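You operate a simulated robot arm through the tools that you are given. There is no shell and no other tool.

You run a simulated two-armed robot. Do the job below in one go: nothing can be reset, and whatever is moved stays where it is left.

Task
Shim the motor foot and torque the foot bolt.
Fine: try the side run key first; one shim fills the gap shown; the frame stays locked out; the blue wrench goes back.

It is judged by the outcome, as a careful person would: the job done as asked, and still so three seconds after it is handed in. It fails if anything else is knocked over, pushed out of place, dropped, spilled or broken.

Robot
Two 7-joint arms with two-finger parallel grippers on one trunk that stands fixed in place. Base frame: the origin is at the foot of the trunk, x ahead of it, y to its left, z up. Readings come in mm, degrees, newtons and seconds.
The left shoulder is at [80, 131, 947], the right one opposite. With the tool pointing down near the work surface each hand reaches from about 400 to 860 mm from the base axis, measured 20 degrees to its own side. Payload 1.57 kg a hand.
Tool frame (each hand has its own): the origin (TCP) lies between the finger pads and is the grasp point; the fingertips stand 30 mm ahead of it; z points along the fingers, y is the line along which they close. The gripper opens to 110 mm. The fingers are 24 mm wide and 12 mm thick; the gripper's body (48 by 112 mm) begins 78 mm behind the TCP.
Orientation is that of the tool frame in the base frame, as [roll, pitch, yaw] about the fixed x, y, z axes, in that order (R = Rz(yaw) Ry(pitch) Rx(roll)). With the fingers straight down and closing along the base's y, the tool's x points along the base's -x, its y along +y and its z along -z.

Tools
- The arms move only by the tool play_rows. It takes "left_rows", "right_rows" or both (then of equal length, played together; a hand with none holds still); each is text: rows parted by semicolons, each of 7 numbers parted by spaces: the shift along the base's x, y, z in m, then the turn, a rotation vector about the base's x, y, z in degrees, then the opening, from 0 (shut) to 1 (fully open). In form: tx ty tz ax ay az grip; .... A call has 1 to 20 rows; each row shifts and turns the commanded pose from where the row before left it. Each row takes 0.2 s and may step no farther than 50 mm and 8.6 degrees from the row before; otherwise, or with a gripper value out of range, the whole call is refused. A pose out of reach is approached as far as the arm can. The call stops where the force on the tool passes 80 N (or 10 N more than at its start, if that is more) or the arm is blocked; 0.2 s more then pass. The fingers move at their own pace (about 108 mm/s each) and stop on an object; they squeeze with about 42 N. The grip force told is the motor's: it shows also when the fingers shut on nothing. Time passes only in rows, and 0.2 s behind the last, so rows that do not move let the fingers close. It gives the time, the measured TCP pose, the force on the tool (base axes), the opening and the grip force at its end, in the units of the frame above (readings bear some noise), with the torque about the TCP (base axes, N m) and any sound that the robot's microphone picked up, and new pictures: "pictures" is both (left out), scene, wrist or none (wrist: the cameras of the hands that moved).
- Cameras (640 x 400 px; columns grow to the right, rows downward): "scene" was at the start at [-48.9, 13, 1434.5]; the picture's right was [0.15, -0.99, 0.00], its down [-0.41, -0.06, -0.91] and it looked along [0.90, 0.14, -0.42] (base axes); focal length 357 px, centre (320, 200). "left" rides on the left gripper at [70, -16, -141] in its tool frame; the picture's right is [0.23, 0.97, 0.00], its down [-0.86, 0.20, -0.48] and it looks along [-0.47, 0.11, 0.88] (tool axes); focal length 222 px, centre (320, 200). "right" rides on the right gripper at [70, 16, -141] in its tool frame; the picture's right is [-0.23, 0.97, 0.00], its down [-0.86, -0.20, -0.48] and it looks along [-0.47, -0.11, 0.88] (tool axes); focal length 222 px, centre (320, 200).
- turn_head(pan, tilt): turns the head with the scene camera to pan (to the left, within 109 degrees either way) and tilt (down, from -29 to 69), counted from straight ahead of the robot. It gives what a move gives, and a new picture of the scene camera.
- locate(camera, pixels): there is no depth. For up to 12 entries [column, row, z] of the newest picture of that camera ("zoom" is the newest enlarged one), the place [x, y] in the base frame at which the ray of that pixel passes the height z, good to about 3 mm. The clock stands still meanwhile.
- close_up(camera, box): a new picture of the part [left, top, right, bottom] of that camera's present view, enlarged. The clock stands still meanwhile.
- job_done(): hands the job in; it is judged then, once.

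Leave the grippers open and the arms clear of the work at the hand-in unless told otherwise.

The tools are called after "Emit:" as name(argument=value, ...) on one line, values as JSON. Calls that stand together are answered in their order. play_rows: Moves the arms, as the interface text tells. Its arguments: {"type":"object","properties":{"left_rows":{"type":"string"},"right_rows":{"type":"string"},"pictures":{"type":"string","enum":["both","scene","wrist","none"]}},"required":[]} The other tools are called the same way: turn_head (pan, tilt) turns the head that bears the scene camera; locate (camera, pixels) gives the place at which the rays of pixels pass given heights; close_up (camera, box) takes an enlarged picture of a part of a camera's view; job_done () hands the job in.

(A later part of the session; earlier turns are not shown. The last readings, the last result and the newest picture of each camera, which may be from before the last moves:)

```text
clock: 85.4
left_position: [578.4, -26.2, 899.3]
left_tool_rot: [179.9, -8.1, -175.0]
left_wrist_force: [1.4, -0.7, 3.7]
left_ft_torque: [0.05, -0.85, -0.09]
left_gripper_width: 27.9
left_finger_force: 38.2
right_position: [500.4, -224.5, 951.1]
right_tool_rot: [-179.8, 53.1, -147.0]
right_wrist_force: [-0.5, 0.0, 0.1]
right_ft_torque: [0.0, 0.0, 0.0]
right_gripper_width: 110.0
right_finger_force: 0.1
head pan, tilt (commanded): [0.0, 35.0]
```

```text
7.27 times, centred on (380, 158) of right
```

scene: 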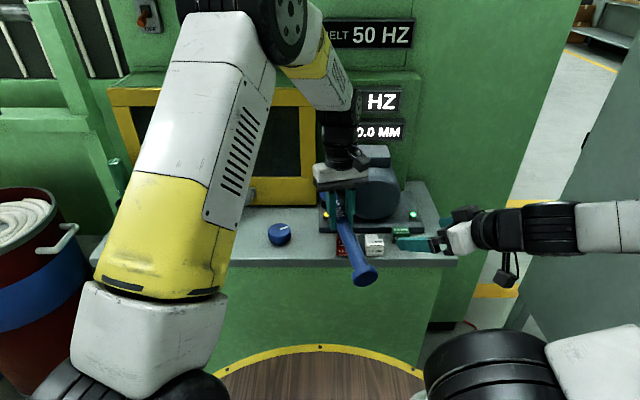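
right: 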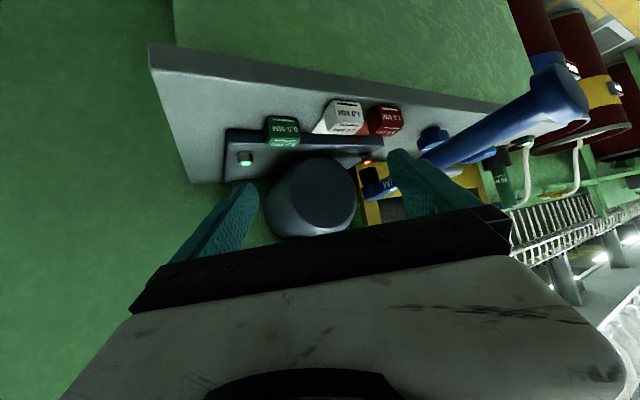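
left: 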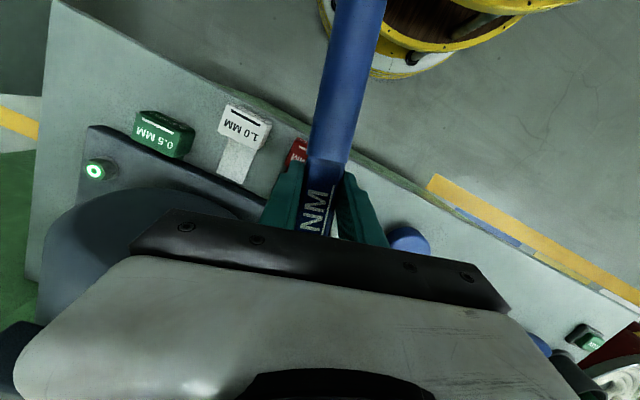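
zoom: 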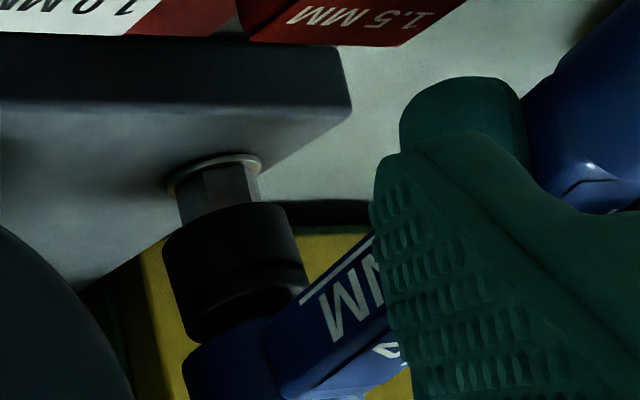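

Emit:
close_up(camera="scene", box=[310, 190, 350, 230])

Emit:
close_up(camera="scene", box=[280, 160, 400, 300])

```text
10.00 times, centred on (330, 210) of scene
```

zoom: 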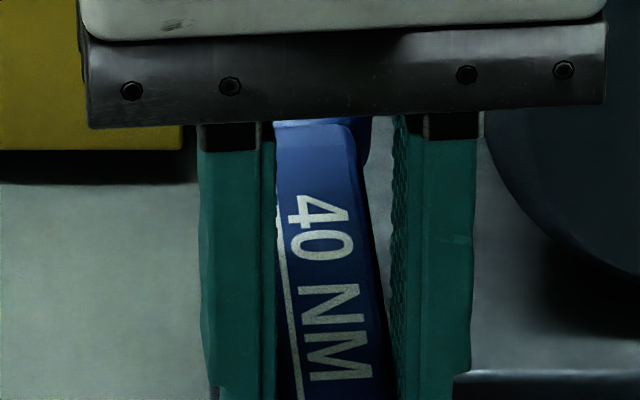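

```text
2.86 times, centred on (340, 230) of scene
```

zoom: 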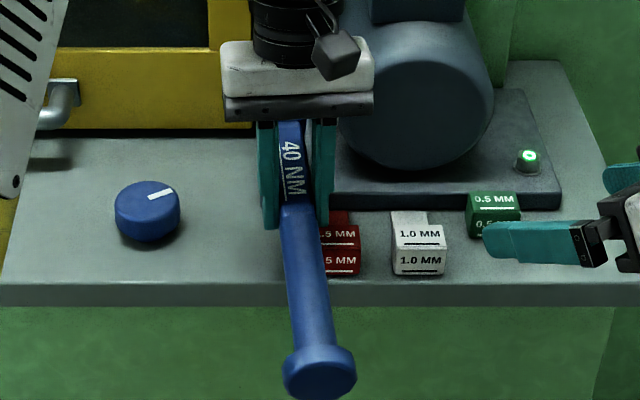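

Both views show it centred and level, so it's the hex phase. Since I turned the bolt clockwise with some play, the fit should lie slightly past 195°. Raise 3 mm, go to 198° and try again.

Emit:
play_rows(left_rows="0 0 0.003 0 0 0 0; 0.0012 -0.009 0 0 0 5 0; 0.002 -0.0089 0 0 0 5 0; 0.0016 -0.0052 0 0 0 3 0; 0 0 0 0 0 0 0", pictures="none")

Emit:
close_up(camera="right", box=[340, 130, 420, 185])

Emit:
close_up(camera="scene", box=[315, 183, 355, 223])

```text
clock: 86.6
left_position: [583.2, -49.3, 901.5]
left_tool_rot: [179.8, -8.2, -162.0]
left_wrist_force: [0.0, 0.5, -3.3]
left_ft_torque: [0.06, -0.05, 0.01]
left_gripper_width: 28.2
left_finger_force: 38.2
right_position: [500.5, -223.2, 949.0]
right_tool_rot: [-179.7, 53.1, -147.0]
right_wrist_force: [-1.4, -0.8, -0.8]
right_ft_torque: [-0.05, -0.01, -0.04]
right_gripper_width: 110.2
right_finger_force: 0.1
head pan, tilt (commanded): [0.0, 35.0]
```

```text
7.27 times, centred on (380, 158) of right
```

zoom: 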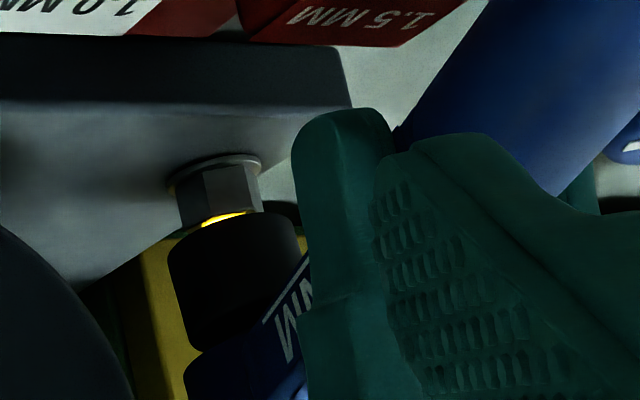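

```text
10.00 times, centred on (335, 203) of scene
```

zoom: 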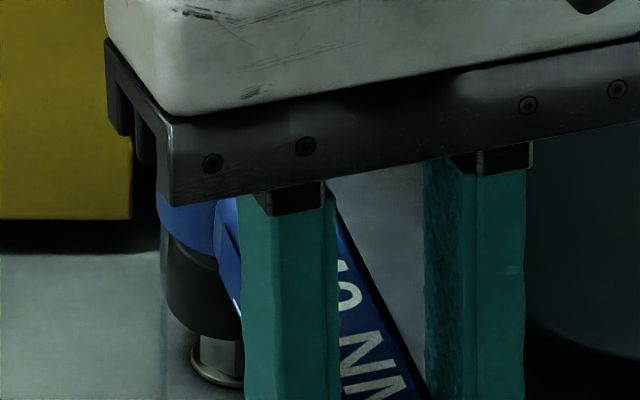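

Offset is about (−1, +1 mm); correct and lower lightly.

Emit:
play_rows(left_rows="0.001 -0.0011 0 0 0 0 0; 0 0 -0.002 0 0 0 0; 0 0 -0.0015 0 0 0 0", pictures="none")

Emit:
play_rows(left_rows="0 0 -0.0015 0 0 0 0; 0 0 -0.001 0 0 0 0", pictures="none")

Emit:
close_up(camera="right", box=[340, 130, 420, 185])

```text
clock: 87.4
left_position: [584.8, -49.7, 899.6]
left_tool_rot: [179.9, -8.1, -162.1]
left_wrist_force: [-2.2, -0.2, 3.0]
left_ft_torque: [0.16, -0.6, 0.02]
left_gripper_width: 28.2
left_finger_force: 38.1
right_position: [499.2, -224.5, 950.6]
right_tool_rot: [-179.7, 53.1, -147.0]
right_wrist_force: [0.2, -0.2, 0.1]
right_ft_torque: [0.0, -0.01, -0.02]
right_gripper_width: 110.0
right_finger_force: 0.1
head pan, tilt (commanded): [0.0, 35.0]
```

```text
clock: 88.0
left_position: [584.6, -50.5, 896.3]
left_tool_rot: [179.9, -8.1, -162.1]
left_wrist_force: [-7.6, -0.9, 9.4]
left_ft_torque: [0.38, -0.99, 0.13]
left_gripper_width: 28.0
left_finger_force: 37.8
right_position: [499.1, -224.2, 950.8]
right_tool_rot: [-179.7, 53.1, -147.0]
right_wrist_force: [0.2, 0.0, 0.7]
right_ft_torque: [0.01, 0.03, 0.0]
right_gripper_width: 110.0
right_finger_force: 0.1
head pan, tilt (commanded): [0.0, 35.0]
```

```text
7.27 times, centred on (380, 158) of right
```

zoom: 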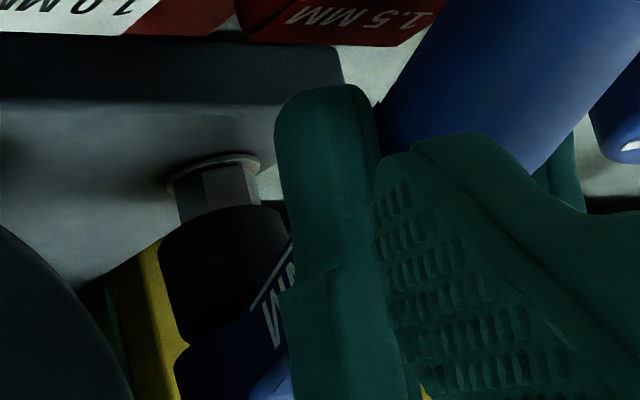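

Still on top. Try a slow search counter-clockwise a few degrees with light pressure.

Emit:
play_rows(left_rows="0.0015 -0.0043 0 0 0 2.5 0; 0 0 0 0 0 0 0", pictures="none")

Emit:
play_rows(left_rows="0.0017 -0.0042 0 0 0 2.5 0; 0 0 0 0 0 0 0", pictures="none")

Emit:
close_up(camera="right", box=[340, 130, 420, 185])

Emit:
close_up(camera="scene", box=[315, 183, 355, 223])

```text
clock: 88.6
left_position: [587.3, -55.4, 897.1]
left_tool_rot: [179.9, -8.1, -159.6]
left_wrist_force: [-6.5, 0.0, 9.3]
left_ft_torque: [0.49, -1.03, 0.12]
left_gripper_width: 27.6
left_finger_force: 37.7
right_position: [499.2, -223.8, 951.4]
right_tool_rot: [-179.8, 53.1, -147.1]
right_wrist_force: [-0.1, 0.2, 0.3]
right_ft_torque: [0.0, 0.01, -0.02]
right_gripper_width: 110.2
right_finger_force: 0.2
head pan, tilt (commanded): [0.0, 35.0]
```

```text
clock: 89.2
left_position: [589.4, -60.0, 897.6]
left_tool_rot: [179.9, -8.1, -157.1]
left_wrist_force: [-6.4, -2.6, 9.7]
left_ft_torque: [0.46, -1.0, 0.14]
left_gripper_width: 27.7
left_finger_force: 38.4
right_position: [499.8, -223.0, 951.9]
right_tool_rot: [-179.8, 53.1, -147.0]
right_wrist_force: [0.0, -0.5, 0.4]
right_ft_torque: [0.04, 0.04, 0.0]
right_gripper_width: 110.0
right_finger_force: 0.0
head pan, tilt (commanded): [0.0, 35.0]
```

```text
7.27 times, centred on (380, 158) of right
```

zoom: 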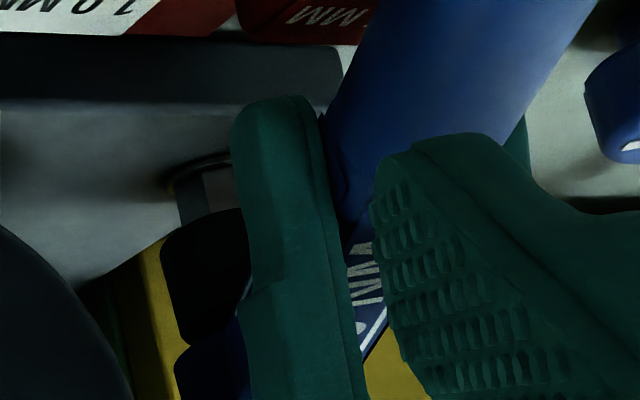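

```text
10.00 times, centred on (335, 203) of scene
```

zoom: 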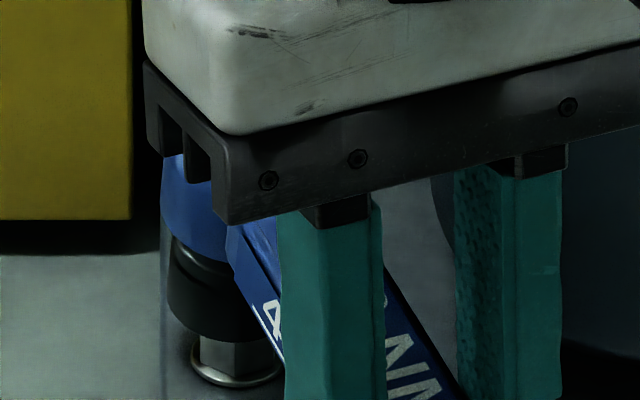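

Emit:
close_up(camera="scene", box=[317, 206, 337, 226])

```text
16.00 times, centred on (327, 216) of scene
```

zoom: 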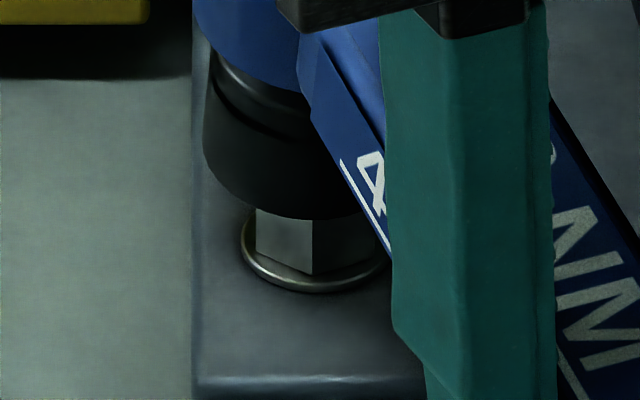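

This closer view helps: the bolt and socket agree sideways, but the rim sits ~4–6 mm too far in +x, and the contact force (−6 N in x, contact point on the bolt's near side) says the same. Raise, return to 198°, shift −4 mm in x, lower.

Emit:
play_rows(left_rows="0 0 0.004 0 0 0 0; -0.0037 0.0042 0 0 0 -2.5 0; -0.0035 0.0043 0 0 0 -2.5 0; 0 0 0 0 0 0 0", pictures="none")

Emit:
close_up(camera="scene", box=[317, 206, 337, 226])

Emit:
close_up(camera="right", box=[340, 130, 420, 185])

```text
clock: 90.2
left_position: [582.5, -49.9, 900.6]
left_tool_rot: [179.9, -8.1, -162.1]
left_wrist_force: [0.0, -0.2, -3.7]
left_ft_torque: [0.05, -0.06, -0.04]
left_gripper_width: 27.6
left_finger_force: 38.1
right_position: [500.3, -223.8, 950.7]
right_tool_rot: [-179.7, 53.2, -146.9]
right_wrist_force: [0.0, -0.7, 0.7]
right_ft_torque: [0.01, -0.04, -0.03]
right_gripper_width: 110.1
right_finger_force: 0.0
head pan, tilt (commanded): [0.0, 35.0]
```

```text
16.00 times, centred on (327, 216) of scene
```

zoom: 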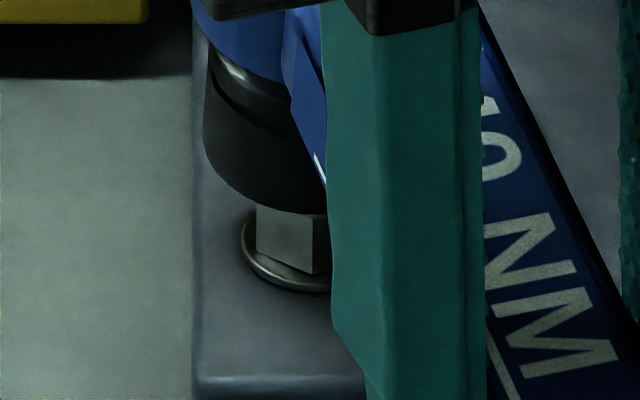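

```text
7.27 times, centred on (380, 158) of right
```

zoom: 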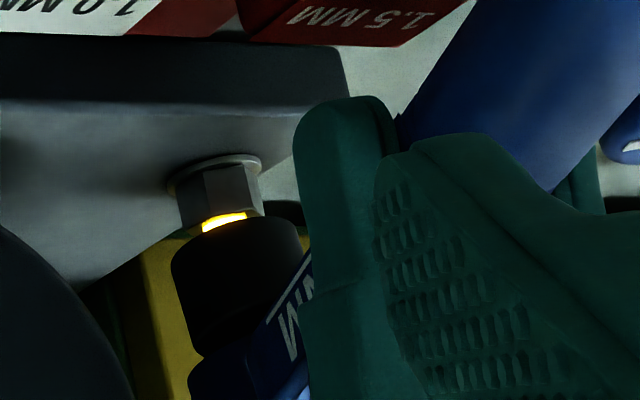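

Emit:
close_up(camera="scene", box=[310, 220, 410, 300])

```text
5.00 times, centred on (360, 260) of scene
```

zoom: 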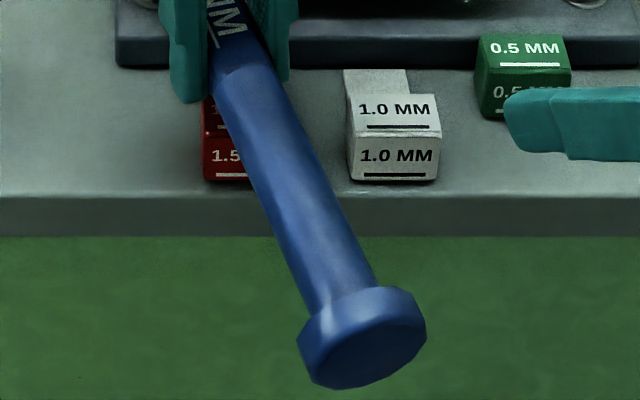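

Emit:
locate(camera="zoom", pixels=[[365, 348, 850], [365, 348, 860], [365, 348, 870], [365, 348, 880], [365, 348, 890], [365, 348, 900], [345, 292, 890], [345, 292, 900], [243, 72, 890], [243, 72, 900], [243, 72, 910]])

```text
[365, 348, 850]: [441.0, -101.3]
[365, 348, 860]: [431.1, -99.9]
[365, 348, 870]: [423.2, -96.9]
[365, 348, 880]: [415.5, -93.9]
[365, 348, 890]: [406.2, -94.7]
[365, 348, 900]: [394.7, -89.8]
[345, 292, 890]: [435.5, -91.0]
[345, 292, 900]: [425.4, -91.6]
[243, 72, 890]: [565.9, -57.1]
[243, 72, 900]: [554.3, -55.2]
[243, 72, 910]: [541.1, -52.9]
```

The handle end measures ~18 mm low, so the wrench is still pitched head-up about 6°. I'll raise 12 mm and tilt the hand a further 6° to level it, then re-check both views.

Emit:
play_rows(left_rows="0 0 0.012 0 0 0 0; 0.004 -0.001 0.004 -1.85 5.7 0 0; 0 0 0 0 0 0 0", pictures="both")

Emit:
close_up(camera="right", box=[340, 130, 420, 185])

Emit:
close_up(camera="scene", box=[310, 190, 350, 230])

Emit:
close_up(camera="scene", box=[310, 220, 410, 300])

```text
clock: 91.0
left_position: [586.7, -52.0, 916.8]
left_tool_rot: [179.9, -14.1, -162.1]
left_wrist_force: [0.0, 0.7, -4.8]
left_ft_torque: [0.02, -0.08, -0.01]
left_gripper_width: 27.8
left_finger_force: 38.3
right_position: [500.3, -223.3, 951.9]
right_tool_rot: [-179.8, 53.1, -147.1]
right_wrist_force: [0.3, -0.1, -0.4]
right_ft_torque: [0.02, -0.01, 0.02]
right_gripper_width: 109.9
right_finger_force: 0.0
head pan, tilt (commanded): [0.0, 35.0]
```

scene: 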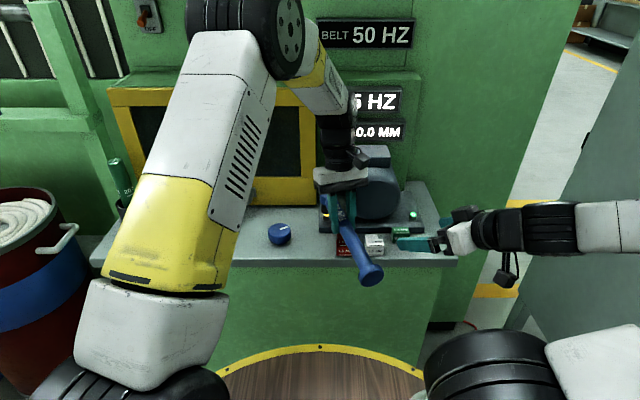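
left: 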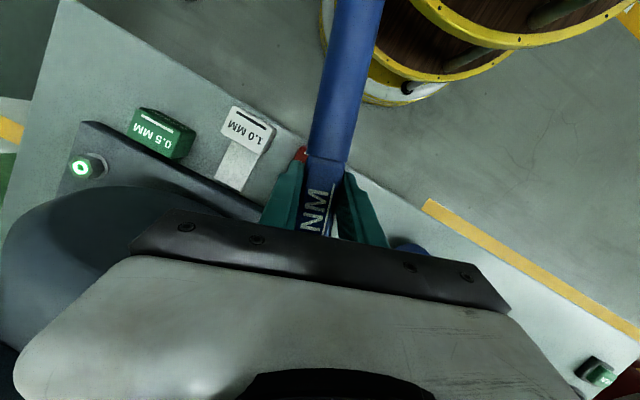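

```text
7.27 times, centred on (380, 158) of right
```

zoom: 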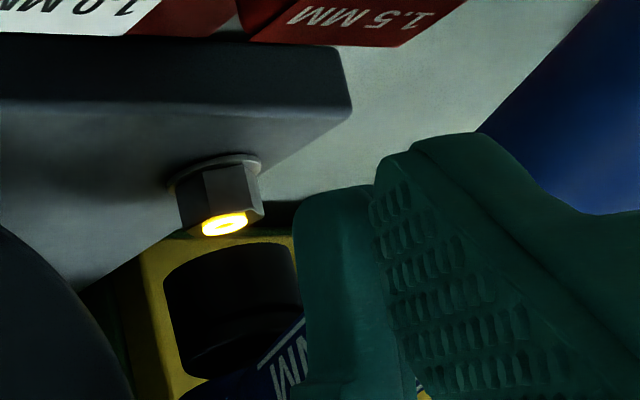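

```text
10.00 times, centred on (330, 210) of scene
```

zoom: 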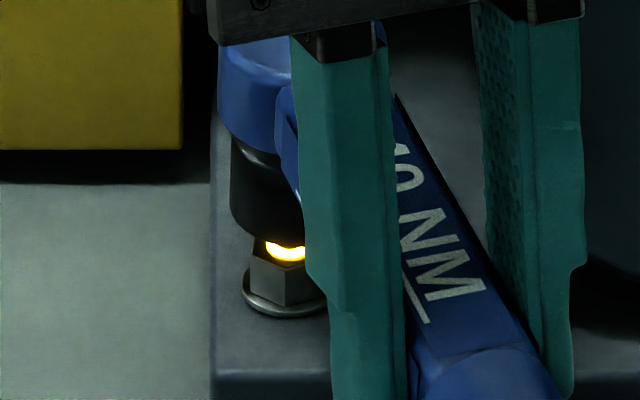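

```text
5.00 times, centred on (360, 260) of scene
```

zoom: 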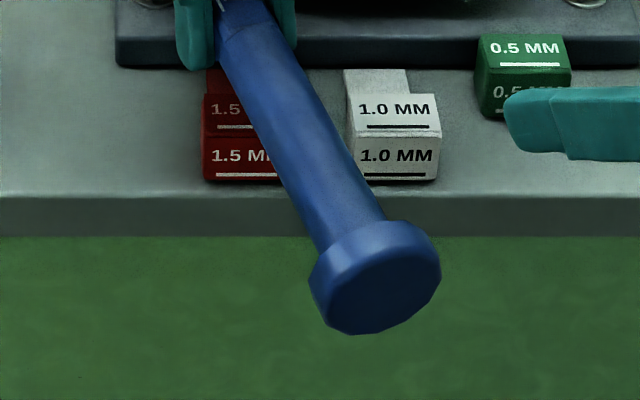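

Emit:
locate(camera="zoom", pixels=[[376, 285, 880], [376, 285, 890], [376, 285, 900], [376, 285, 910], [250, 22, 900], [250, 22, 910]])

Emit:
close_up(camera="scene", box=[317, 200, 337, 220])

```text
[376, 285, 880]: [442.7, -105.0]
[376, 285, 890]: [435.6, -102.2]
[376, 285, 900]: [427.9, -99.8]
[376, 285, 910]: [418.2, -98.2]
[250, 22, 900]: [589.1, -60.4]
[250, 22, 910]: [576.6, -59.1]
```

```text
16.00 times, centred on (327, 210) of scene
```

zoom: 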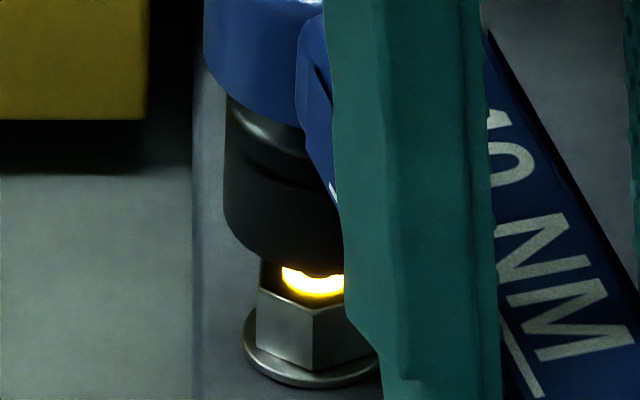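

The wrench is level now. The socket sits ~3 mm to the right of the bolt; shift +3 mm in y (and +0.5 in x), lower a little and re-check.

Emit:
play_rows(left_rows="0.0005 0.003 -0.004 0 0 0 0; 0 0 -0.003 0 0 0 0; 0 0 0 0 0 0 0", pictures="none")

Emit:
close_up(camera="right", box=[340, 130, 420, 185])

Emit:
close_up(camera="scene", box=[317, 200, 337, 220])

```text
clock: 91.8
left_position: [588.2, -47.8, 907.7]
left_tool_rot: [179.9, -14.0, -162.0]
left_wrist_force: [-0.9, 1.0, -4.4]
left_ft_torque: [0.03, -0.09, 0.02]
left_gripper_width: 27.6
left_finger_force: 37.7
right_position: [500.3, -223.6, 950.9]
right_tool_rot: [-179.9, 53.2, -147.0]
right_wrist_force: [0.2, -0.1, 0.9]
right_ft_torque: [0.01, 0.01, 0.01]
right_gripper_width: 109.9
right_finger_force: 0.0
head pan, tilt (commanded): [0.0, 35.0]
```

```text
7.27 times, centred on (380, 158) of right
```

zoom: 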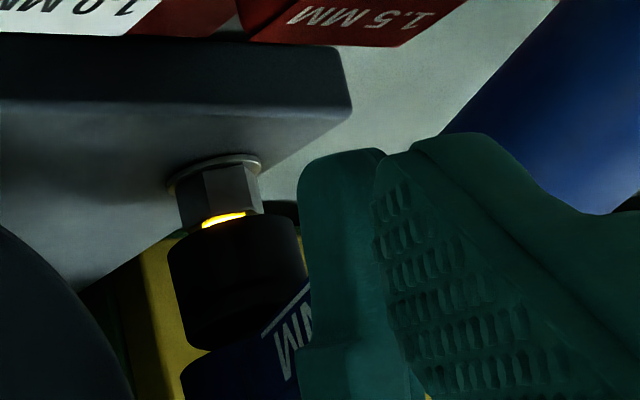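

```text
16.00 times, centred on (327, 210) of scene
```

zoom: 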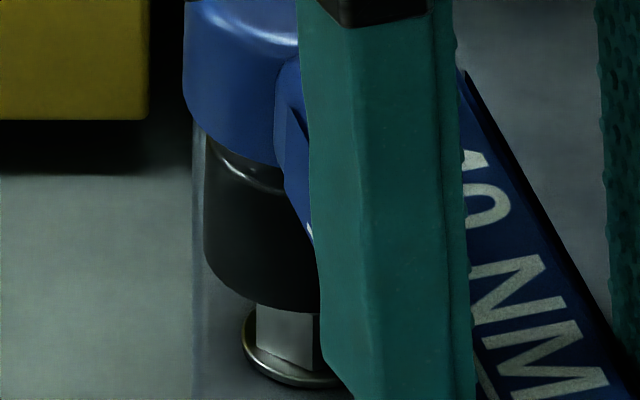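

Emit:
play_rows(left_rows="0.001 -0.0003 -0.002 0 0 0 0; 0 0 -0.002 0 0 0 0", pictures="none")

Emit:
play_rows(left_rows="0 0 -0.0015 0 0 0 0; 0 0 -0.0015 0 0 0 0", pictures="none")

Emit:
close_up(camera="right", box=[340, 130, 420, 185])

```text
clock: 92.4
left_position: [588.1, -48.6, 905.5]
left_tool_rot: [180.0, -14.0, -162.0]
left_wrist_force: [-2.6, 1.4, 6.1]
left_ft_torque: [0.33, -0.83, 0.18]
left_gripper_width: 27.6
left_finger_force: 38.3
right_position: [498.8, -223.3, 951.6]
right_tool_rot: [-179.7, 53.1, -147.0]
right_wrist_force: [-0.3, -0.5, -0.2]
right_ft_torque: [0.03, 0.0, 0.05]
right_gripper_width: 110.2
right_finger_force: 0.0
head pan, tilt (commanded): [0.0, 35.0]
```

```text
clock: 93.0
left_position: [586.7, -49.8, 903.3]
left_tool_rot: [179.9, -14.0, -162.1]
left_wrist_force: [-5.7, 0.1, 9.5]
left_ft_torque: [0.39, -1.06, 0.16]
left_gripper_width: 28.0
left_finger_force: 38.3
right_position: [498.5, -224.5, 951.0]
right_tool_rot: [-179.8, 53.1, -147.1]
right_wrist_force: [0.3, -0.3, 0.4]
right_ft_torque: [-0.02, 0.02, 0.04]
right_gripper_width: 110.0
right_finger_force: 0.1
head pan, tilt (commanded): [0.0, 35.0]
```

```text
7.27 times, centred on (380, 158) of right
```

zoom: 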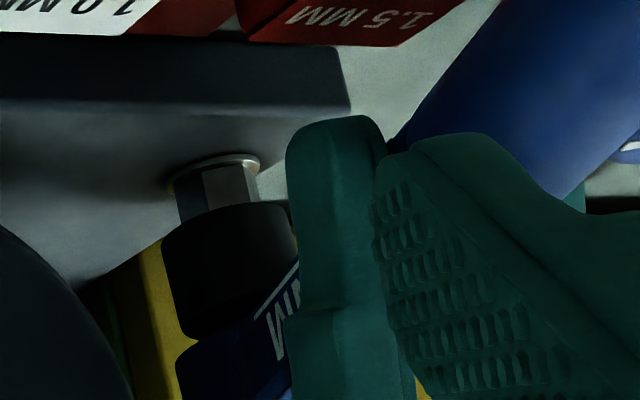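

Emit:
close_up(camera="scene", box=[317, 203, 337, 223])

```text
16.00 times, centred on (327, 213) of scene
```

zoom: 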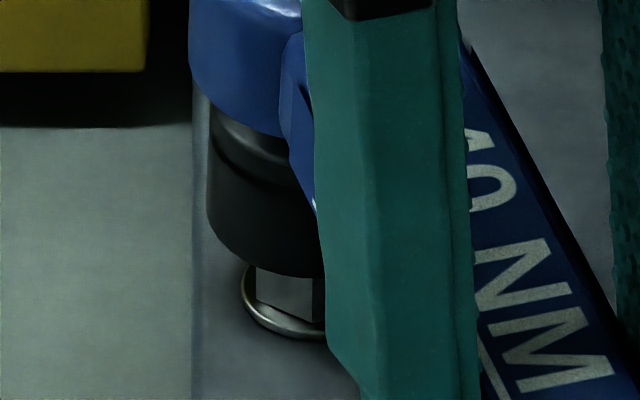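

Rim is centred within ~1 mm and level at 198°, yet still sits on the hex. I'll search in small pecks: raise, shift ~1 mm, press lightly, reading force each time. First (+1, −0.7).

Emit:
play_rows(left_rows="0 0 0.003 0 0 0 0; 0.001 -0.0007 0 0 0 0 0; 0 0 -0.0015 0 0 0 0; 0 0 -0.0015 0 0 0 0; 0 0 0 0 0 0 0", pictures="none")

Emit:
play_rows(left_rows="0 0 0 0 0 -2 0; 0 0 0 0 0 0 0", pictures="none")

```text
clock: 94.2
left_position: [588.1, -50.0, 902.9]
left_tool_rot: [179.9, -14.0, -162.0]
left_wrist_force: [1.2, 0.3, -0.2]
left_ft_torque: [0.15, -0.44, 0.04]
left_gripper_width: 27.9
left_finger_force: 37.8
right_position: [500.1, -223.7, 951.4]
right_tool_rot: [-179.8, 53.1, -147.0]
right_wrist_force: [-0.2, 0.2, 0.5]
right_ft_torque: [-0.01, 0.02, 0.01]
right_gripper_width: 109.7
right_finger_force: 0.1
head pan, tilt (commanded): [0.0, 35.0]
```

```text
clock: 94.8
left_position: [587.8, -49.2, 902.3]
left_tool_rot: [179.9, -14.2, -164.1]
left_wrist_force: [-2.0, 1.7, 2.9]
left_ft_torque: [0.29, -0.59, 0.24]
left_gripper_width: 27.8
left_finger_force: 38.2
right_position: [500.5, -223.4, 951.1]
right_tool_rot: [-179.9, 53.0, -146.9]
right_wrist_force: [-0.6, 0.9, -0.5]
right_ft_torque: [0.03, 0.02, -0.05]
right_gripper_width: 110.0
right_finger_force: 0.0
head pan, tilt (commanded): [0.0, 35.0]
```

That shift lowered the force (good direction). The −2° turn was about the hand, not the bolt — undo it, and go one more step the same way.

Emit:
play_rows(left_rows="0 0 0.003 0 0 2 0; 0.001 -0.0005 0 0 0 0 0; 0 0 -0.0015 0 0 0 0; 0 0 -0.0015 0 0 0 0; 0 0 0 0 0 0 0", pictures="none")

Emit:
close_up(camera="right", box=[340, 130, 420, 185])

Emit:
close_up(camera="scene", box=[317, 203, 337, 223])

```text
clock: 96.0
left_position: [589.4, -49.8, 902.7]
left_tool_rot: [180.0, -14.1, -162.2]
left_wrist_force: [-1.6, 0.5, -0.4]
left_ft_torque: [0.13, -0.37, 0.13]
left_gripper_width: 27.8
left_finger_force: 38.7
right_position: [499.9, -223.1, 951.6]
right_tool_rot: [-179.6, 53.1, -147.0]
right_wrist_force: [-0.8, -0.8, -0.3]
right_ft_torque: [-0.01, 0.0, 0.01]
right_gripper_width: 110.2
right_finger_force: 0.1
head pan, tilt (commanded): [0.0, 35.0]
```

```text
7.27 times, centred on (380, 158) of right
```

zoom: 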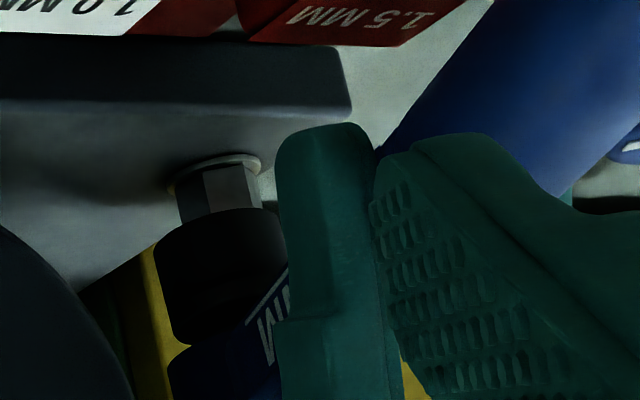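

```text
16.00 times, centred on (327, 213) of scene
```

zoom: 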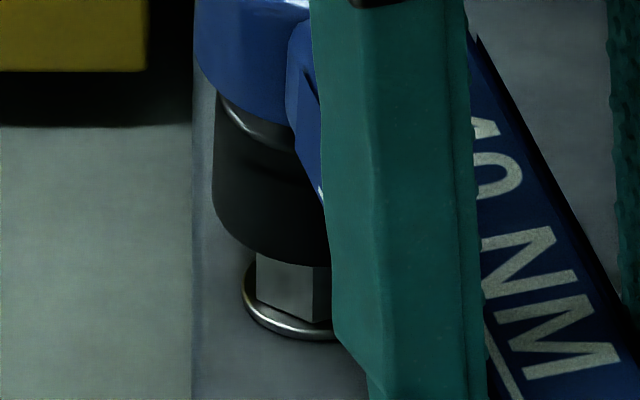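

Pressing keeps slipping the wrench head-up, so I must level it, align properly and press only lightly. Raise 10 mm and measure the handle end to get the present pitch.

Emit:
play_rows(left_rows="0 0 0.006 0 0 0 0; 0 0 0.006 0 0 0 0; 0 0 0 0 0 0 0", pictures="none")

Emit:
close_up(camera="scene", box=[310, 220, 410, 300])

```text
clock: 96.8
left_position: [590.5, -49.4, 914.2]
left_tool_rot: [179.9, -14.1, -162.0]
left_wrist_force: [-0.2, -0.4, -4.3]
left_ft_torque: [0.02, -0.1, 0.0]
left_gripper_width: 27.7
left_finger_force: 38.0
right_position: [499.2, -223.2, 951.7]
right_tool_rot: [-179.8, 53.1, -147.0]
right_wrist_force: [-0.2, -0.2, 0.3]
right_ft_torque: [-0.01, 0.01, -0.02]
right_gripper_width: 110.0
right_finger_force: 0.1
head pan, tilt (commanded): [0.0, 35.0]
```

```text
5.00 times, centred on (360, 260) of scene
```

zoom: 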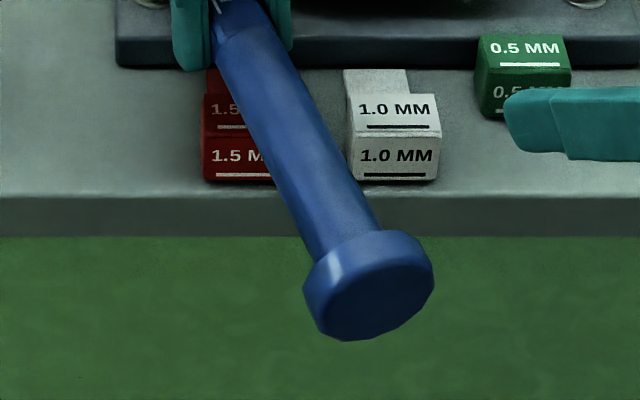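

Emit:
locate(camera="zoom", pixels=[[369, 293, 880], [369, 293, 890], [369, 293, 900], [369, 293, 910]])

```text
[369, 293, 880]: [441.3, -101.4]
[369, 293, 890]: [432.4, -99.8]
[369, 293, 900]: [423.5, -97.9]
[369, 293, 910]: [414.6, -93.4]
```

Only ~2.6° head-up. Tilt the hand 2.5° more, correct the small offsets (−0.5, +1.2 mm), then measure in both views.

Emit:
play_rows(left_rows="-0.0005 0.0012 0 -0.77 2.38 0 0; 0 0 0 0 0 0 0; 0 0 0 0 0 0 0", pictures="none")

Emit:
close_up(camera="right", box=[345, 140, 395, 190])

Emit:
close_up(camera="scene", box=[317, 200, 337, 220])

```text
clock: 97.6
left_position: [588.2, -49.1, 913.3]
left_tool_rot: [179.8, -16.6, -162.2]
left_wrist_force: [-0.1, -0.5, -5.1]
left_ft_torque: [0.01, -0.07, 0.02]
left_gripper_width: 28.0
left_finger_force: 38.4
right_position: [500.7, -223.4, 951.2]
right_tool_rot: [-179.8, 53.1, -147.0]
right_wrist_force: [-0.1, 0.2, -0.6]
right_ft_torque: [0.03, 0.0, 0.01]
right_gripper_width: 109.7
right_finger_force: 0.1
head pan, tilt (commanded): [0.0, 35.0]
```

```text
8.00 times, centred on (370, 165) of right
```

zoom: 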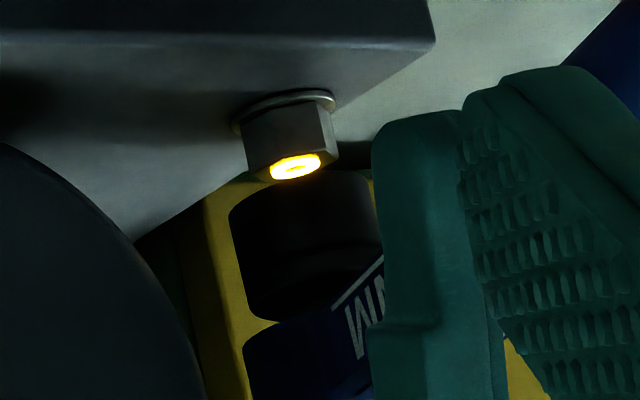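

```text
16.00 times, centred on (327, 210) of scene
```

zoom: 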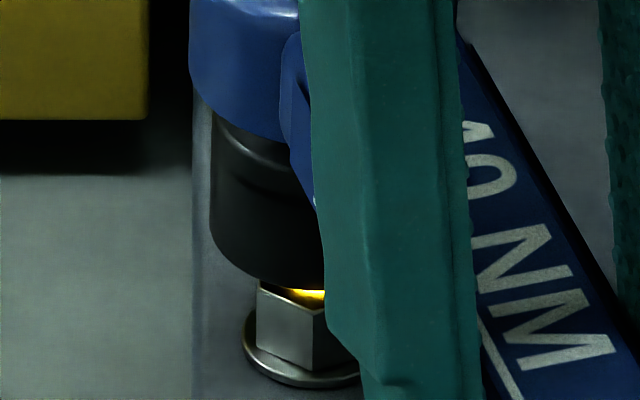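

Nearly there: residual about (−0.5, −0.8 mm). Correct it and lower, then go in 1 mm steps with force checks.

Emit:
play_rows(left_rows="0.0005 0.0008 -0.004 0 0 0 0; 0 0 -0.003 0 0 0 0; 0 0 0 0 0 0 0", pictures="none")

Emit:
close_up(camera="right", box=[345, 140, 395, 190])

Emit:
close_up(camera="scene", box=[317, 200, 337, 220])

```text
clock: 98.4
left_position: [589.1, -48.0, 906.8]
left_tool_rot: [179.9, -16.6, -162.1]
left_wrist_force: [0.2, 0.0, -4.2]
left_ft_torque: [0.02, -0.08, -0.03]
left_gripper_width: 27.8
left_finger_force: 38.4
right_position: [500.6, -224.0, 951.9]
right_tool_rot: [-179.8, 53.1, -147.1]
right_wrist_force: [-0.7, 0.4, -0.5]
right_ft_torque: [0.02, -0.01, 0.0]
right_gripper_width: 110.3
right_finger_force: 0.1
head pan, tilt (commanded): [0.0, 35.0]
```

```text
8.00 times, centred on (370, 165) of right
```

zoom: 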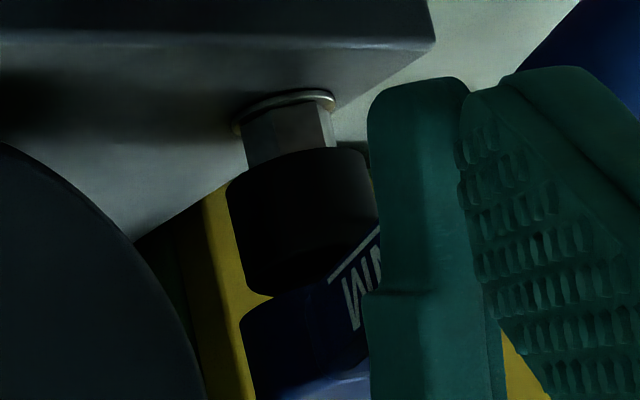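

```text
16.00 times, centred on (327, 210) of scene
```

zoom: 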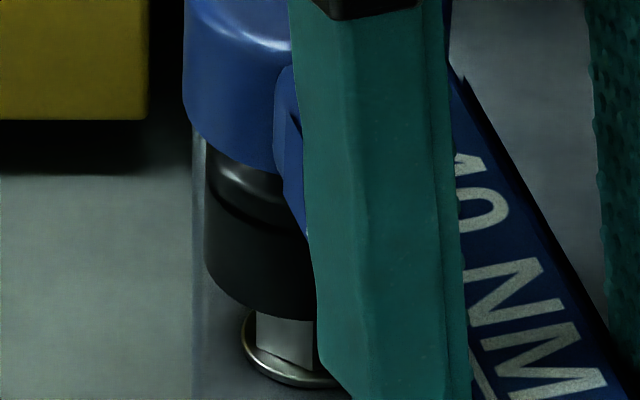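

Emit:
play_rows(left_rows="0.0004 -0.0002 -0.001 0 0 0 0; 0 0 0 0 0 0 0", pictures="none")

Emit:
play_rows(left_rows="0 0 -0.001 0 0 0 0; 0 0 0 0 0 0 0", pictures="none")

```text
clock: 99.0
left_position: [589.9, -49.7, 906.3]
left_tool_rot: [-180.0, -16.6, -162.1]
left_wrist_force: [-2.1, 0.2, 2.8]
left_ft_torque: [0.2, -0.53, 0.14]
left_gripper_width: 27.8
left_finger_force: 38.1
right_position: [499.3, -223.9, 950.6]
right_tool_rot: [-179.8, 53.1, -147.0]
right_wrist_force: [-0.3, 0.5, 0.8]
right_ft_torque: [0.02, 0.0, 0.01]
right_gripper_width: 110.1
right_finger_force: 0.1
head pan, tilt (commanded): [0.0, 35.0]
```

```text
clock: 99.6
left_position: [589.6, -48.3, 906.4]
left_tool_rot: [180.0, -16.5, -162.1]
left_wrist_force: [-4.1, -0.8, 9.3]
left_ft_torque: [0.35, -1.09, 0.04]
left_gripper_width: 27.9
left_finger_force: 38.7
right_position: [499.5, -223.3, 951.5]
right_tool_rot: [-179.8, 53.1, -147.0]
right_wrist_force: [0.0, -0.1, -0.2]
right_ft_torque: [0.03, 0.01, 0.0]
right_gripper_width: 110.0
right_finger_force: 0.0
head pan, tilt (commanded): [0.0, 35.0]
```

Contact exactly at the bolt top again. Ease to light pressure and sweep the angle about the bolt clockwise in 1.5° steps.

Emit:
play_rows(left_rows="0 0 0.0006 0 0 0 0; -0.0008 0.0025 0 0 0 -1.5 0; -0.0008 0.0025 0 0 0 -1.5 0", pictures="none")

Emit:
play_rows(left_rows="-0.0007 0.0025 0 0 0 -1.5 0; -0.0006 0.0026 0 0 0 -1.5 0", pictures="none")

Emit:
close_up(camera="right", box=[345, 140, 395, 190])

```text
clock: 100.4
left_position: [588.8, -43.2, 905.9]
left_tool_rot: [179.8, -16.5, -165.2]
left_wrist_force: [-0.4, -4.5, 5.5]
left_ft_torque: [0.07, -0.93, -0.3]
left_gripper_width: 27.8
left_finger_force: 38.0
right_position: [500.1, -224.3, 951.7]
right_tool_rot: [-179.8, 53.1, -146.9]
right_wrist_force: [0.1, 0.2, 0.0]
right_ft_torque: [0.01, 0.01, 0.0]
right_gripper_width: 109.9
right_finger_force: 0.0
head pan, tilt (commanded): [0.0, 35.0]
```

```text
clock: 101.0
left_position: [587.1, -38.4, 905.9]
left_tool_rot: [180.0, -16.6, -168.0]
left_wrist_force: [1.2, -2.0, 3.3]
left_ft_torque: [-0.01, -0.8, -0.16]
left_gripper_width: 27.8
left_finger_force: 38.2
right_position: [499.8, -223.4, 950.7]
right_tool_rot: [-179.8, 53.1, -147.0]
right_wrist_force: [-0.2, -1.0, 0.1]
right_ft_torque: [0.04, 0.0, 0.01]
right_gripper_width: 109.9
right_finger_force: 0.1
head pan, tilt (commanded): [0.0, 35.0]
```

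```text
8.00 times, centred on (370, 165) of right
```

zoom: 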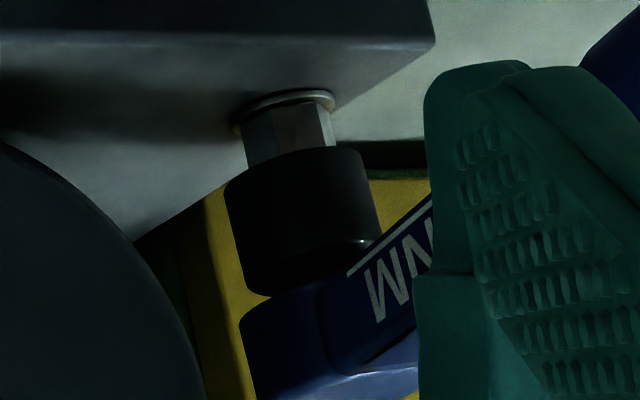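

Everything indicates the socket is centred and resting flat on the hex, i.e. a phase mismatch. I'll sweep clockwise further with light pressure, reading the force every 8°.

Emit:
play_rows(left_rows="-0.0012 0.0069 0 0 0 -4 0; -0.0007 0.0069 0 0 0 -4 0", pictures="none")

Emit:
play_rows(left_rows="-0.0002 0.007 0 0 0 -4 0; 0.0002 0.007 0 0 0 -4 0", pictures="none")

Emit:
close_up(camera="right", box=[345, 140, 395, 190])

```text
clock: 101.6
left_position: [585.1, -24.9, 905.8]
left_tool_rot: [179.9, -16.6, -176.1]
left_wrist_force: [0.4, -0.8, 4.2]
left_ft_torque: [0.08, -0.95, 0.0]
left_gripper_width: 27.6
left_finger_force: 38.4
right_position: [499.1, -223.3, 950.2]
right_tool_rot: [-179.9, 53.1, -147.1]
right_wrist_force: [0.4, -0.4, 0.5]
right_ft_torque: [0.02, 0.03, 0.05]
right_gripper_width: 109.8
right_finger_force: 0.0
head pan, tilt (commanded): [0.0, 35.0]
```

```text
clock: 102.2
left_position: [583.8, -11.2, 905.7]
left_tool_rot: [179.9, -16.6, 175.9]
left_wrist_force: [0.4, -2.9, 7.1]
left_ft_torque: [-0.2, -1.12, -0.24]
left_gripper_width: 27.7
left_finger_force: 38.4
right_position: [499.5, -223.8, 951.8]
right_tool_rot: [-179.8, 53.1, -147.0]
right_wrist_force: [0.0, 0.7, -0.2]
right_ft_torque: [-0.01, 0.0, 0.02]
right_gripper_width: 109.6
right_finger_force: 0.0
head pan, tilt (commanded): [0.0, 35.0]
```

```text
8.00 times, centred on (370, 165) of right
```

zoom: 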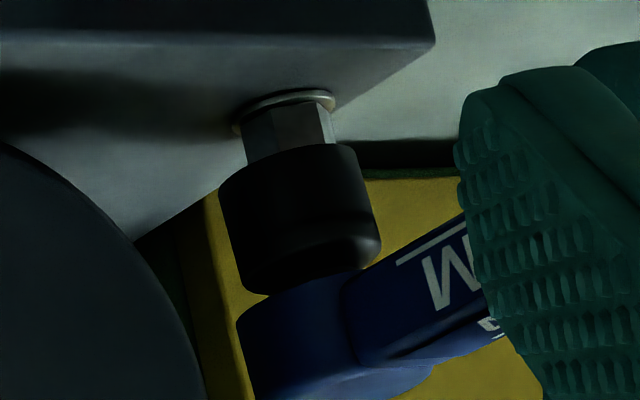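

No drop by 176°; the socket has drifted ~1.5 mm (my radius was a bit short). Correct, ease the pressure slightly and keep sweeping with radius 104.

Emit:
play_rows(left_rows="-0.0005 0.0016 0.0008 0 0 0 0; 0.0008 0.0072 0 0 0 -4 0; 0.0013 0.0071 0 0 0 -4 0", pictures="none")

Emit:
play_rows(left_rows="0.0018 0.007 0 0 0 -4 0; 0.0022 0.0069 0 0 0 -4 0", pictures="none")

Emit:
close_up(camera="right", box=[345, 140, 395, 190])

```text
clock: 103.0
left_position: [584.9, 5.3, 906.9]
left_tool_rot: [179.9, -16.7, 167.9]
left_wrist_force: [1.0, 0.2, -4.3]
left_ft_torque: [0.01, -0.09, 0.03]
left_gripper_width: 27.6
left_finger_force: 38.2
right_position: [499.1, -224.0, 951.1]
right_tool_rot: [-179.8, 53.1, -147.0]
right_wrist_force: [0.2, -0.1, 0.2]
right_ft_torque: [0.01, 0.02, -0.02]
right_gripper_width: 110.1
right_finger_force: 0.1
head pan, tilt (commanded): [0.0, 35.0]
```

```text
clock: 103.6
left_position: [589.4, 19.3, 907.2]
left_tool_rot: [179.9, -16.6, 159.9]
left_wrist_force: [0.0, -1.1, -4.0]
left_ft_torque: [-0.04, -0.08, -0.03]
left_gripper_width: 27.6
left_finger_force: 37.6
right_position: [499.4, -223.8, 951.0]
right_tool_rot: [-179.8, 53.2, -147.1]
right_wrist_force: [-0.2, 1.1, 0.5]
right_ft_torque: [0.01, 0.01, -0.01]
right_gripper_width: 110.4
right_finger_force: 0.0
head pan, tilt (commanded): [0.0, 35.0]
```

```text
8.00 times, centred on (370, 165) of right
```

zoom: 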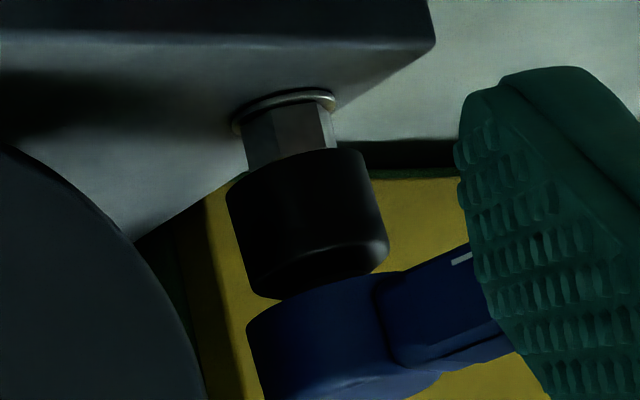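

Contact is gone at 160°. Lower 1 mm at a time here and see whether it goes in.

Emit:
play_rows(left_rows="0 0 -0.001 0 0 0 0; 0 0 0 0 0 0 0", pictures="none")

Emit:
play_rows(left_rows="0 0 -0.001 0 0 0 0; 0 0 0 0 0 0 0", pictures="none")

```text
clock: 104.2
left_position: [589.3, 19.2, 906.0]
left_tool_rot: [180.0, -16.5, 159.8]
left_wrist_force: [0.1, -1.2, -4.2]
left_ft_torque: [-0.04, -0.1, 0.02]
left_gripper_width: 27.7
left_finger_force: 38.0
right_position: [501.1, -223.4, 951.1]
right_tool_rot: [-179.8, 53.1, -147.0]
right_wrist_force: [-0.7, 0.9, -0.9]
right_ft_torque: [-0.02, 0.02, 0.01]
right_gripper_width: 109.8
right_finger_force: 0.0
head pan, tilt (commanded): [0.0, 35.0]
```

```text
clock: 104.8
left_position: [590.1, 19.2, 905.8]
left_tool_rot: [179.9, -16.6, 159.8]
left_wrist_force: [-3.1, 1.4, 3.7]
left_ft_torque: [-0.3, -0.57, -0.01]
left_gripper_width: 27.8
left_finger_force: 38.0
right_position: [499.7, -223.7, 951.5]
right_tool_rot: [-179.8, 53.1, -147.0]
right_wrist_force: [-0.2, -0.5, 0.5]
right_ft_torque: [-0.01, -0.02, 0.05]
right_gripper_width: 110.1
right_finger_force: 0.2
head pan, tilt (commanded): [0.0, 35.0]
```

Emit:
play_rows(left_rows="0.0027 0.0067 0 0 0 -4 0; 0.0032 0.0065 0 0 0 -4 0", pictures="none")

Emit:
play_rows(left_rows="0.0036 0.0063 0 0 0 -4 0; 0.0041 0.006 0 0 0 -4 0", pictures="none")

Emit:
close_up(camera="right", box=[345, 140, 395, 190])

```text
clock: 105.4
left_position: [596.2, 31.6, 905.3]
left_tool_rot: [-180.0, -16.7, 152.0]
left_wrist_force: [-1.7, 0.6, -3.0]
left_ft_torque: [-0.04, -0.02, -0.08]
left_gripper_width: 27.8
left_finger_force: 37.9
right_position: [498.7, -224.5, 950.4]
right_tool_rot: [-179.7, 53.2, -147.0]
right_wrist_force: [0.5, -0.6, -0.2]
right_ft_torque: [-0.02, -0.03, -0.02]
right_gripper_width: 109.9
right_finger_force: 0.2
head pan, tilt (commanded): [0.0, 35.0]
```

```text
clock: 106.0
left_position: [603.2, 44.8, 906.5]
left_tool_rot: [179.9, -16.7, 144.0]
left_wrist_force: [-0.3, 0.6, -4.0]
left_ft_torque: [-0.03, -0.09, 0.01]
left_gripper_width: 27.8
left_finger_force: 37.9
right_position: [499.6, -223.6, 950.8]
right_tool_rot: [-179.8, 53.2, -147.0]
right_wrist_force: [-0.8, -0.1, 0.1]
right_ft_torque: [0.02, 0.04, 0.04]
right_gripper_width: 109.9
right_finger_force: 0.0
head pan, tilt (commanded): [0.0, 35.0]
```

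```text
8.00 times, centred on (370, 165) of right
```

zoom: 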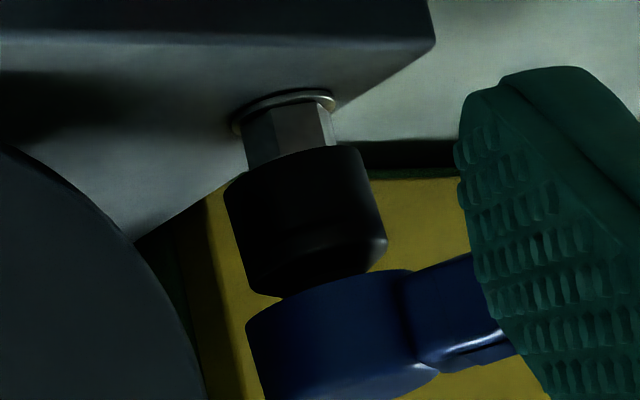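

Emit:
play_rows(left_rows="0 0 -0.001 0 0 0 0; 0 0 0 0 0 0 0", pictures="none")

Emit:
play_rows(left_rows="0 0 -0.001 0 0 0 0; 0 0 0 0 0 0 0", pictures="none")

```text
clock: 106.6
left_position: [604.6, 44.6, 905.1]
left_tool_rot: [180.0, -16.5, 143.9]
left_wrist_force: [-3.9, 1.6, 8.3]
left_ft_torque: [-0.83, -0.78, -0.21]
left_gripper_width: 28.0
left_finger_force: 37.9
right_position: [500.0, -222.9, 951.4]
right_tool_rot: [-179.7, 53.0, -146.9]
right_wrist_force: [-0.7, 0.2, 0.0]
right_ft_torque: [-0.01, 0.01, 0.02]
right_gripper_width: 109.9
right_finger_force: 0.1
head pan, tilt (commanded): [0.0, 35.0]
```

```text
clock: 107.2
left_position: [602.8, 44.8, 903.9]
left_tool_rot: [179.9, -16.6, 144.0]
left_wrist_force: [-5.1, 1.8, 8.8]
left_ft_torque: [-0.82, -0.83, -0.13]
left_gripper_width: 27.7
left_finger_force: 37.6
right_position: [499.6, -223.7, 951.4]
right_tool_rot: [-179.7, 53.2, -147.0]
right_wrist_force: [-0.2, -0.1, 0.0]
right_ft_torque: [0.0, -0.02, 0.0]
right_gripper_width: 110.3
right_finger_force: 0.0
head pan, tilt (commanded): [0.0, 35.0]
```

Emit:
play_rows(left_rows="0.0045 0.0057 0.0008 0 0 -4 0; 0 0 0 0 0 0 0", pictures="none")

Emit:
play_rows(left_rows="0.0036 0.0041 0 0 0 -3 0; 0 0 0 0 0 0 0", pictures="none")

Emit:
close_up(camera="right", box=[345, 140, 395, 190])

Emit:
close_up(camera="scene", box=[290, 190, 350, 250])

```text
clock: 107.8
left_position: [607.1, 50.3, 902.9]
left_tool_rot: [179.9, -16.7, 140.0]
left_wrist_force: [-7.8, 0.9, 7.0]
left_ft_torque: [-0.75, -0.41, -0.4]
left_gripper_width: 27.8
left_finger_force: 38.0
right_position: [498.9, -224.7, 951.7]
right_tool_rot: [-179.8, 53.1, -147.0]
right_wrist_force: [-0.4, 0.6, -0.1]
right_ft_torque: [0.01, 0.01, -0.01]
right_gripper_width: 110.0
right_finger_force: 0.2
head pan, tilt (commanded): [0.0, 35.0]
```

```text
clock: 108.4
left_position: [611.1, 53.6, 903.3]
left_tool_rot: [179.9, -16.5, 136.8]
left_wrist_force: [-7.5, 0.5, 4.6]
left_ft_torque: [-0.65, -0.26, -0.49]
left_gripper_width: 27.8
left_finger_force: 38.2
right_position: [499.8, -223.6, 950.7]
right_tool_rot: [-179.8, 53.2, -146.9]
right_wrist_force: [0.2, 0.1, 0.0]
right_ft_torque: [-0.02, -0.02, 0.0]
right_gripper_width: 110.1
right_finger_force: 0.0
head pan, tilt (commanded): [0.0, 35.0]
```

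```text
8.00 times, centred on (370, 165) of right
```

zoom: 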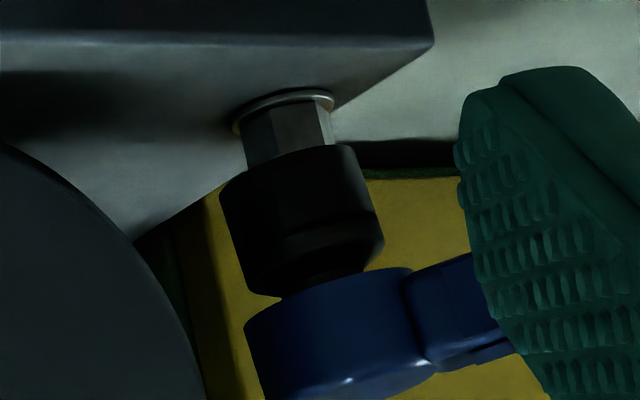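

```text
6.67 times, centred on (320, 220) of scene
```

zoom: 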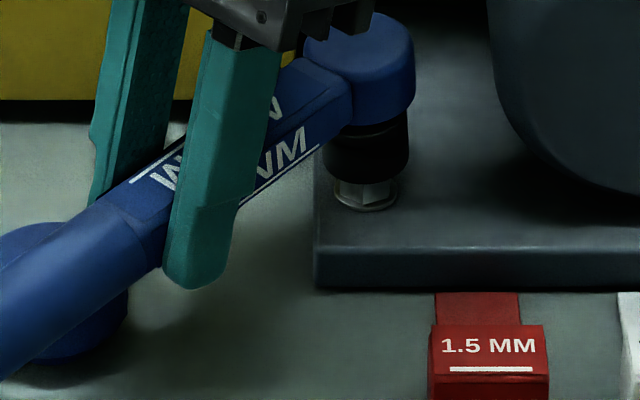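

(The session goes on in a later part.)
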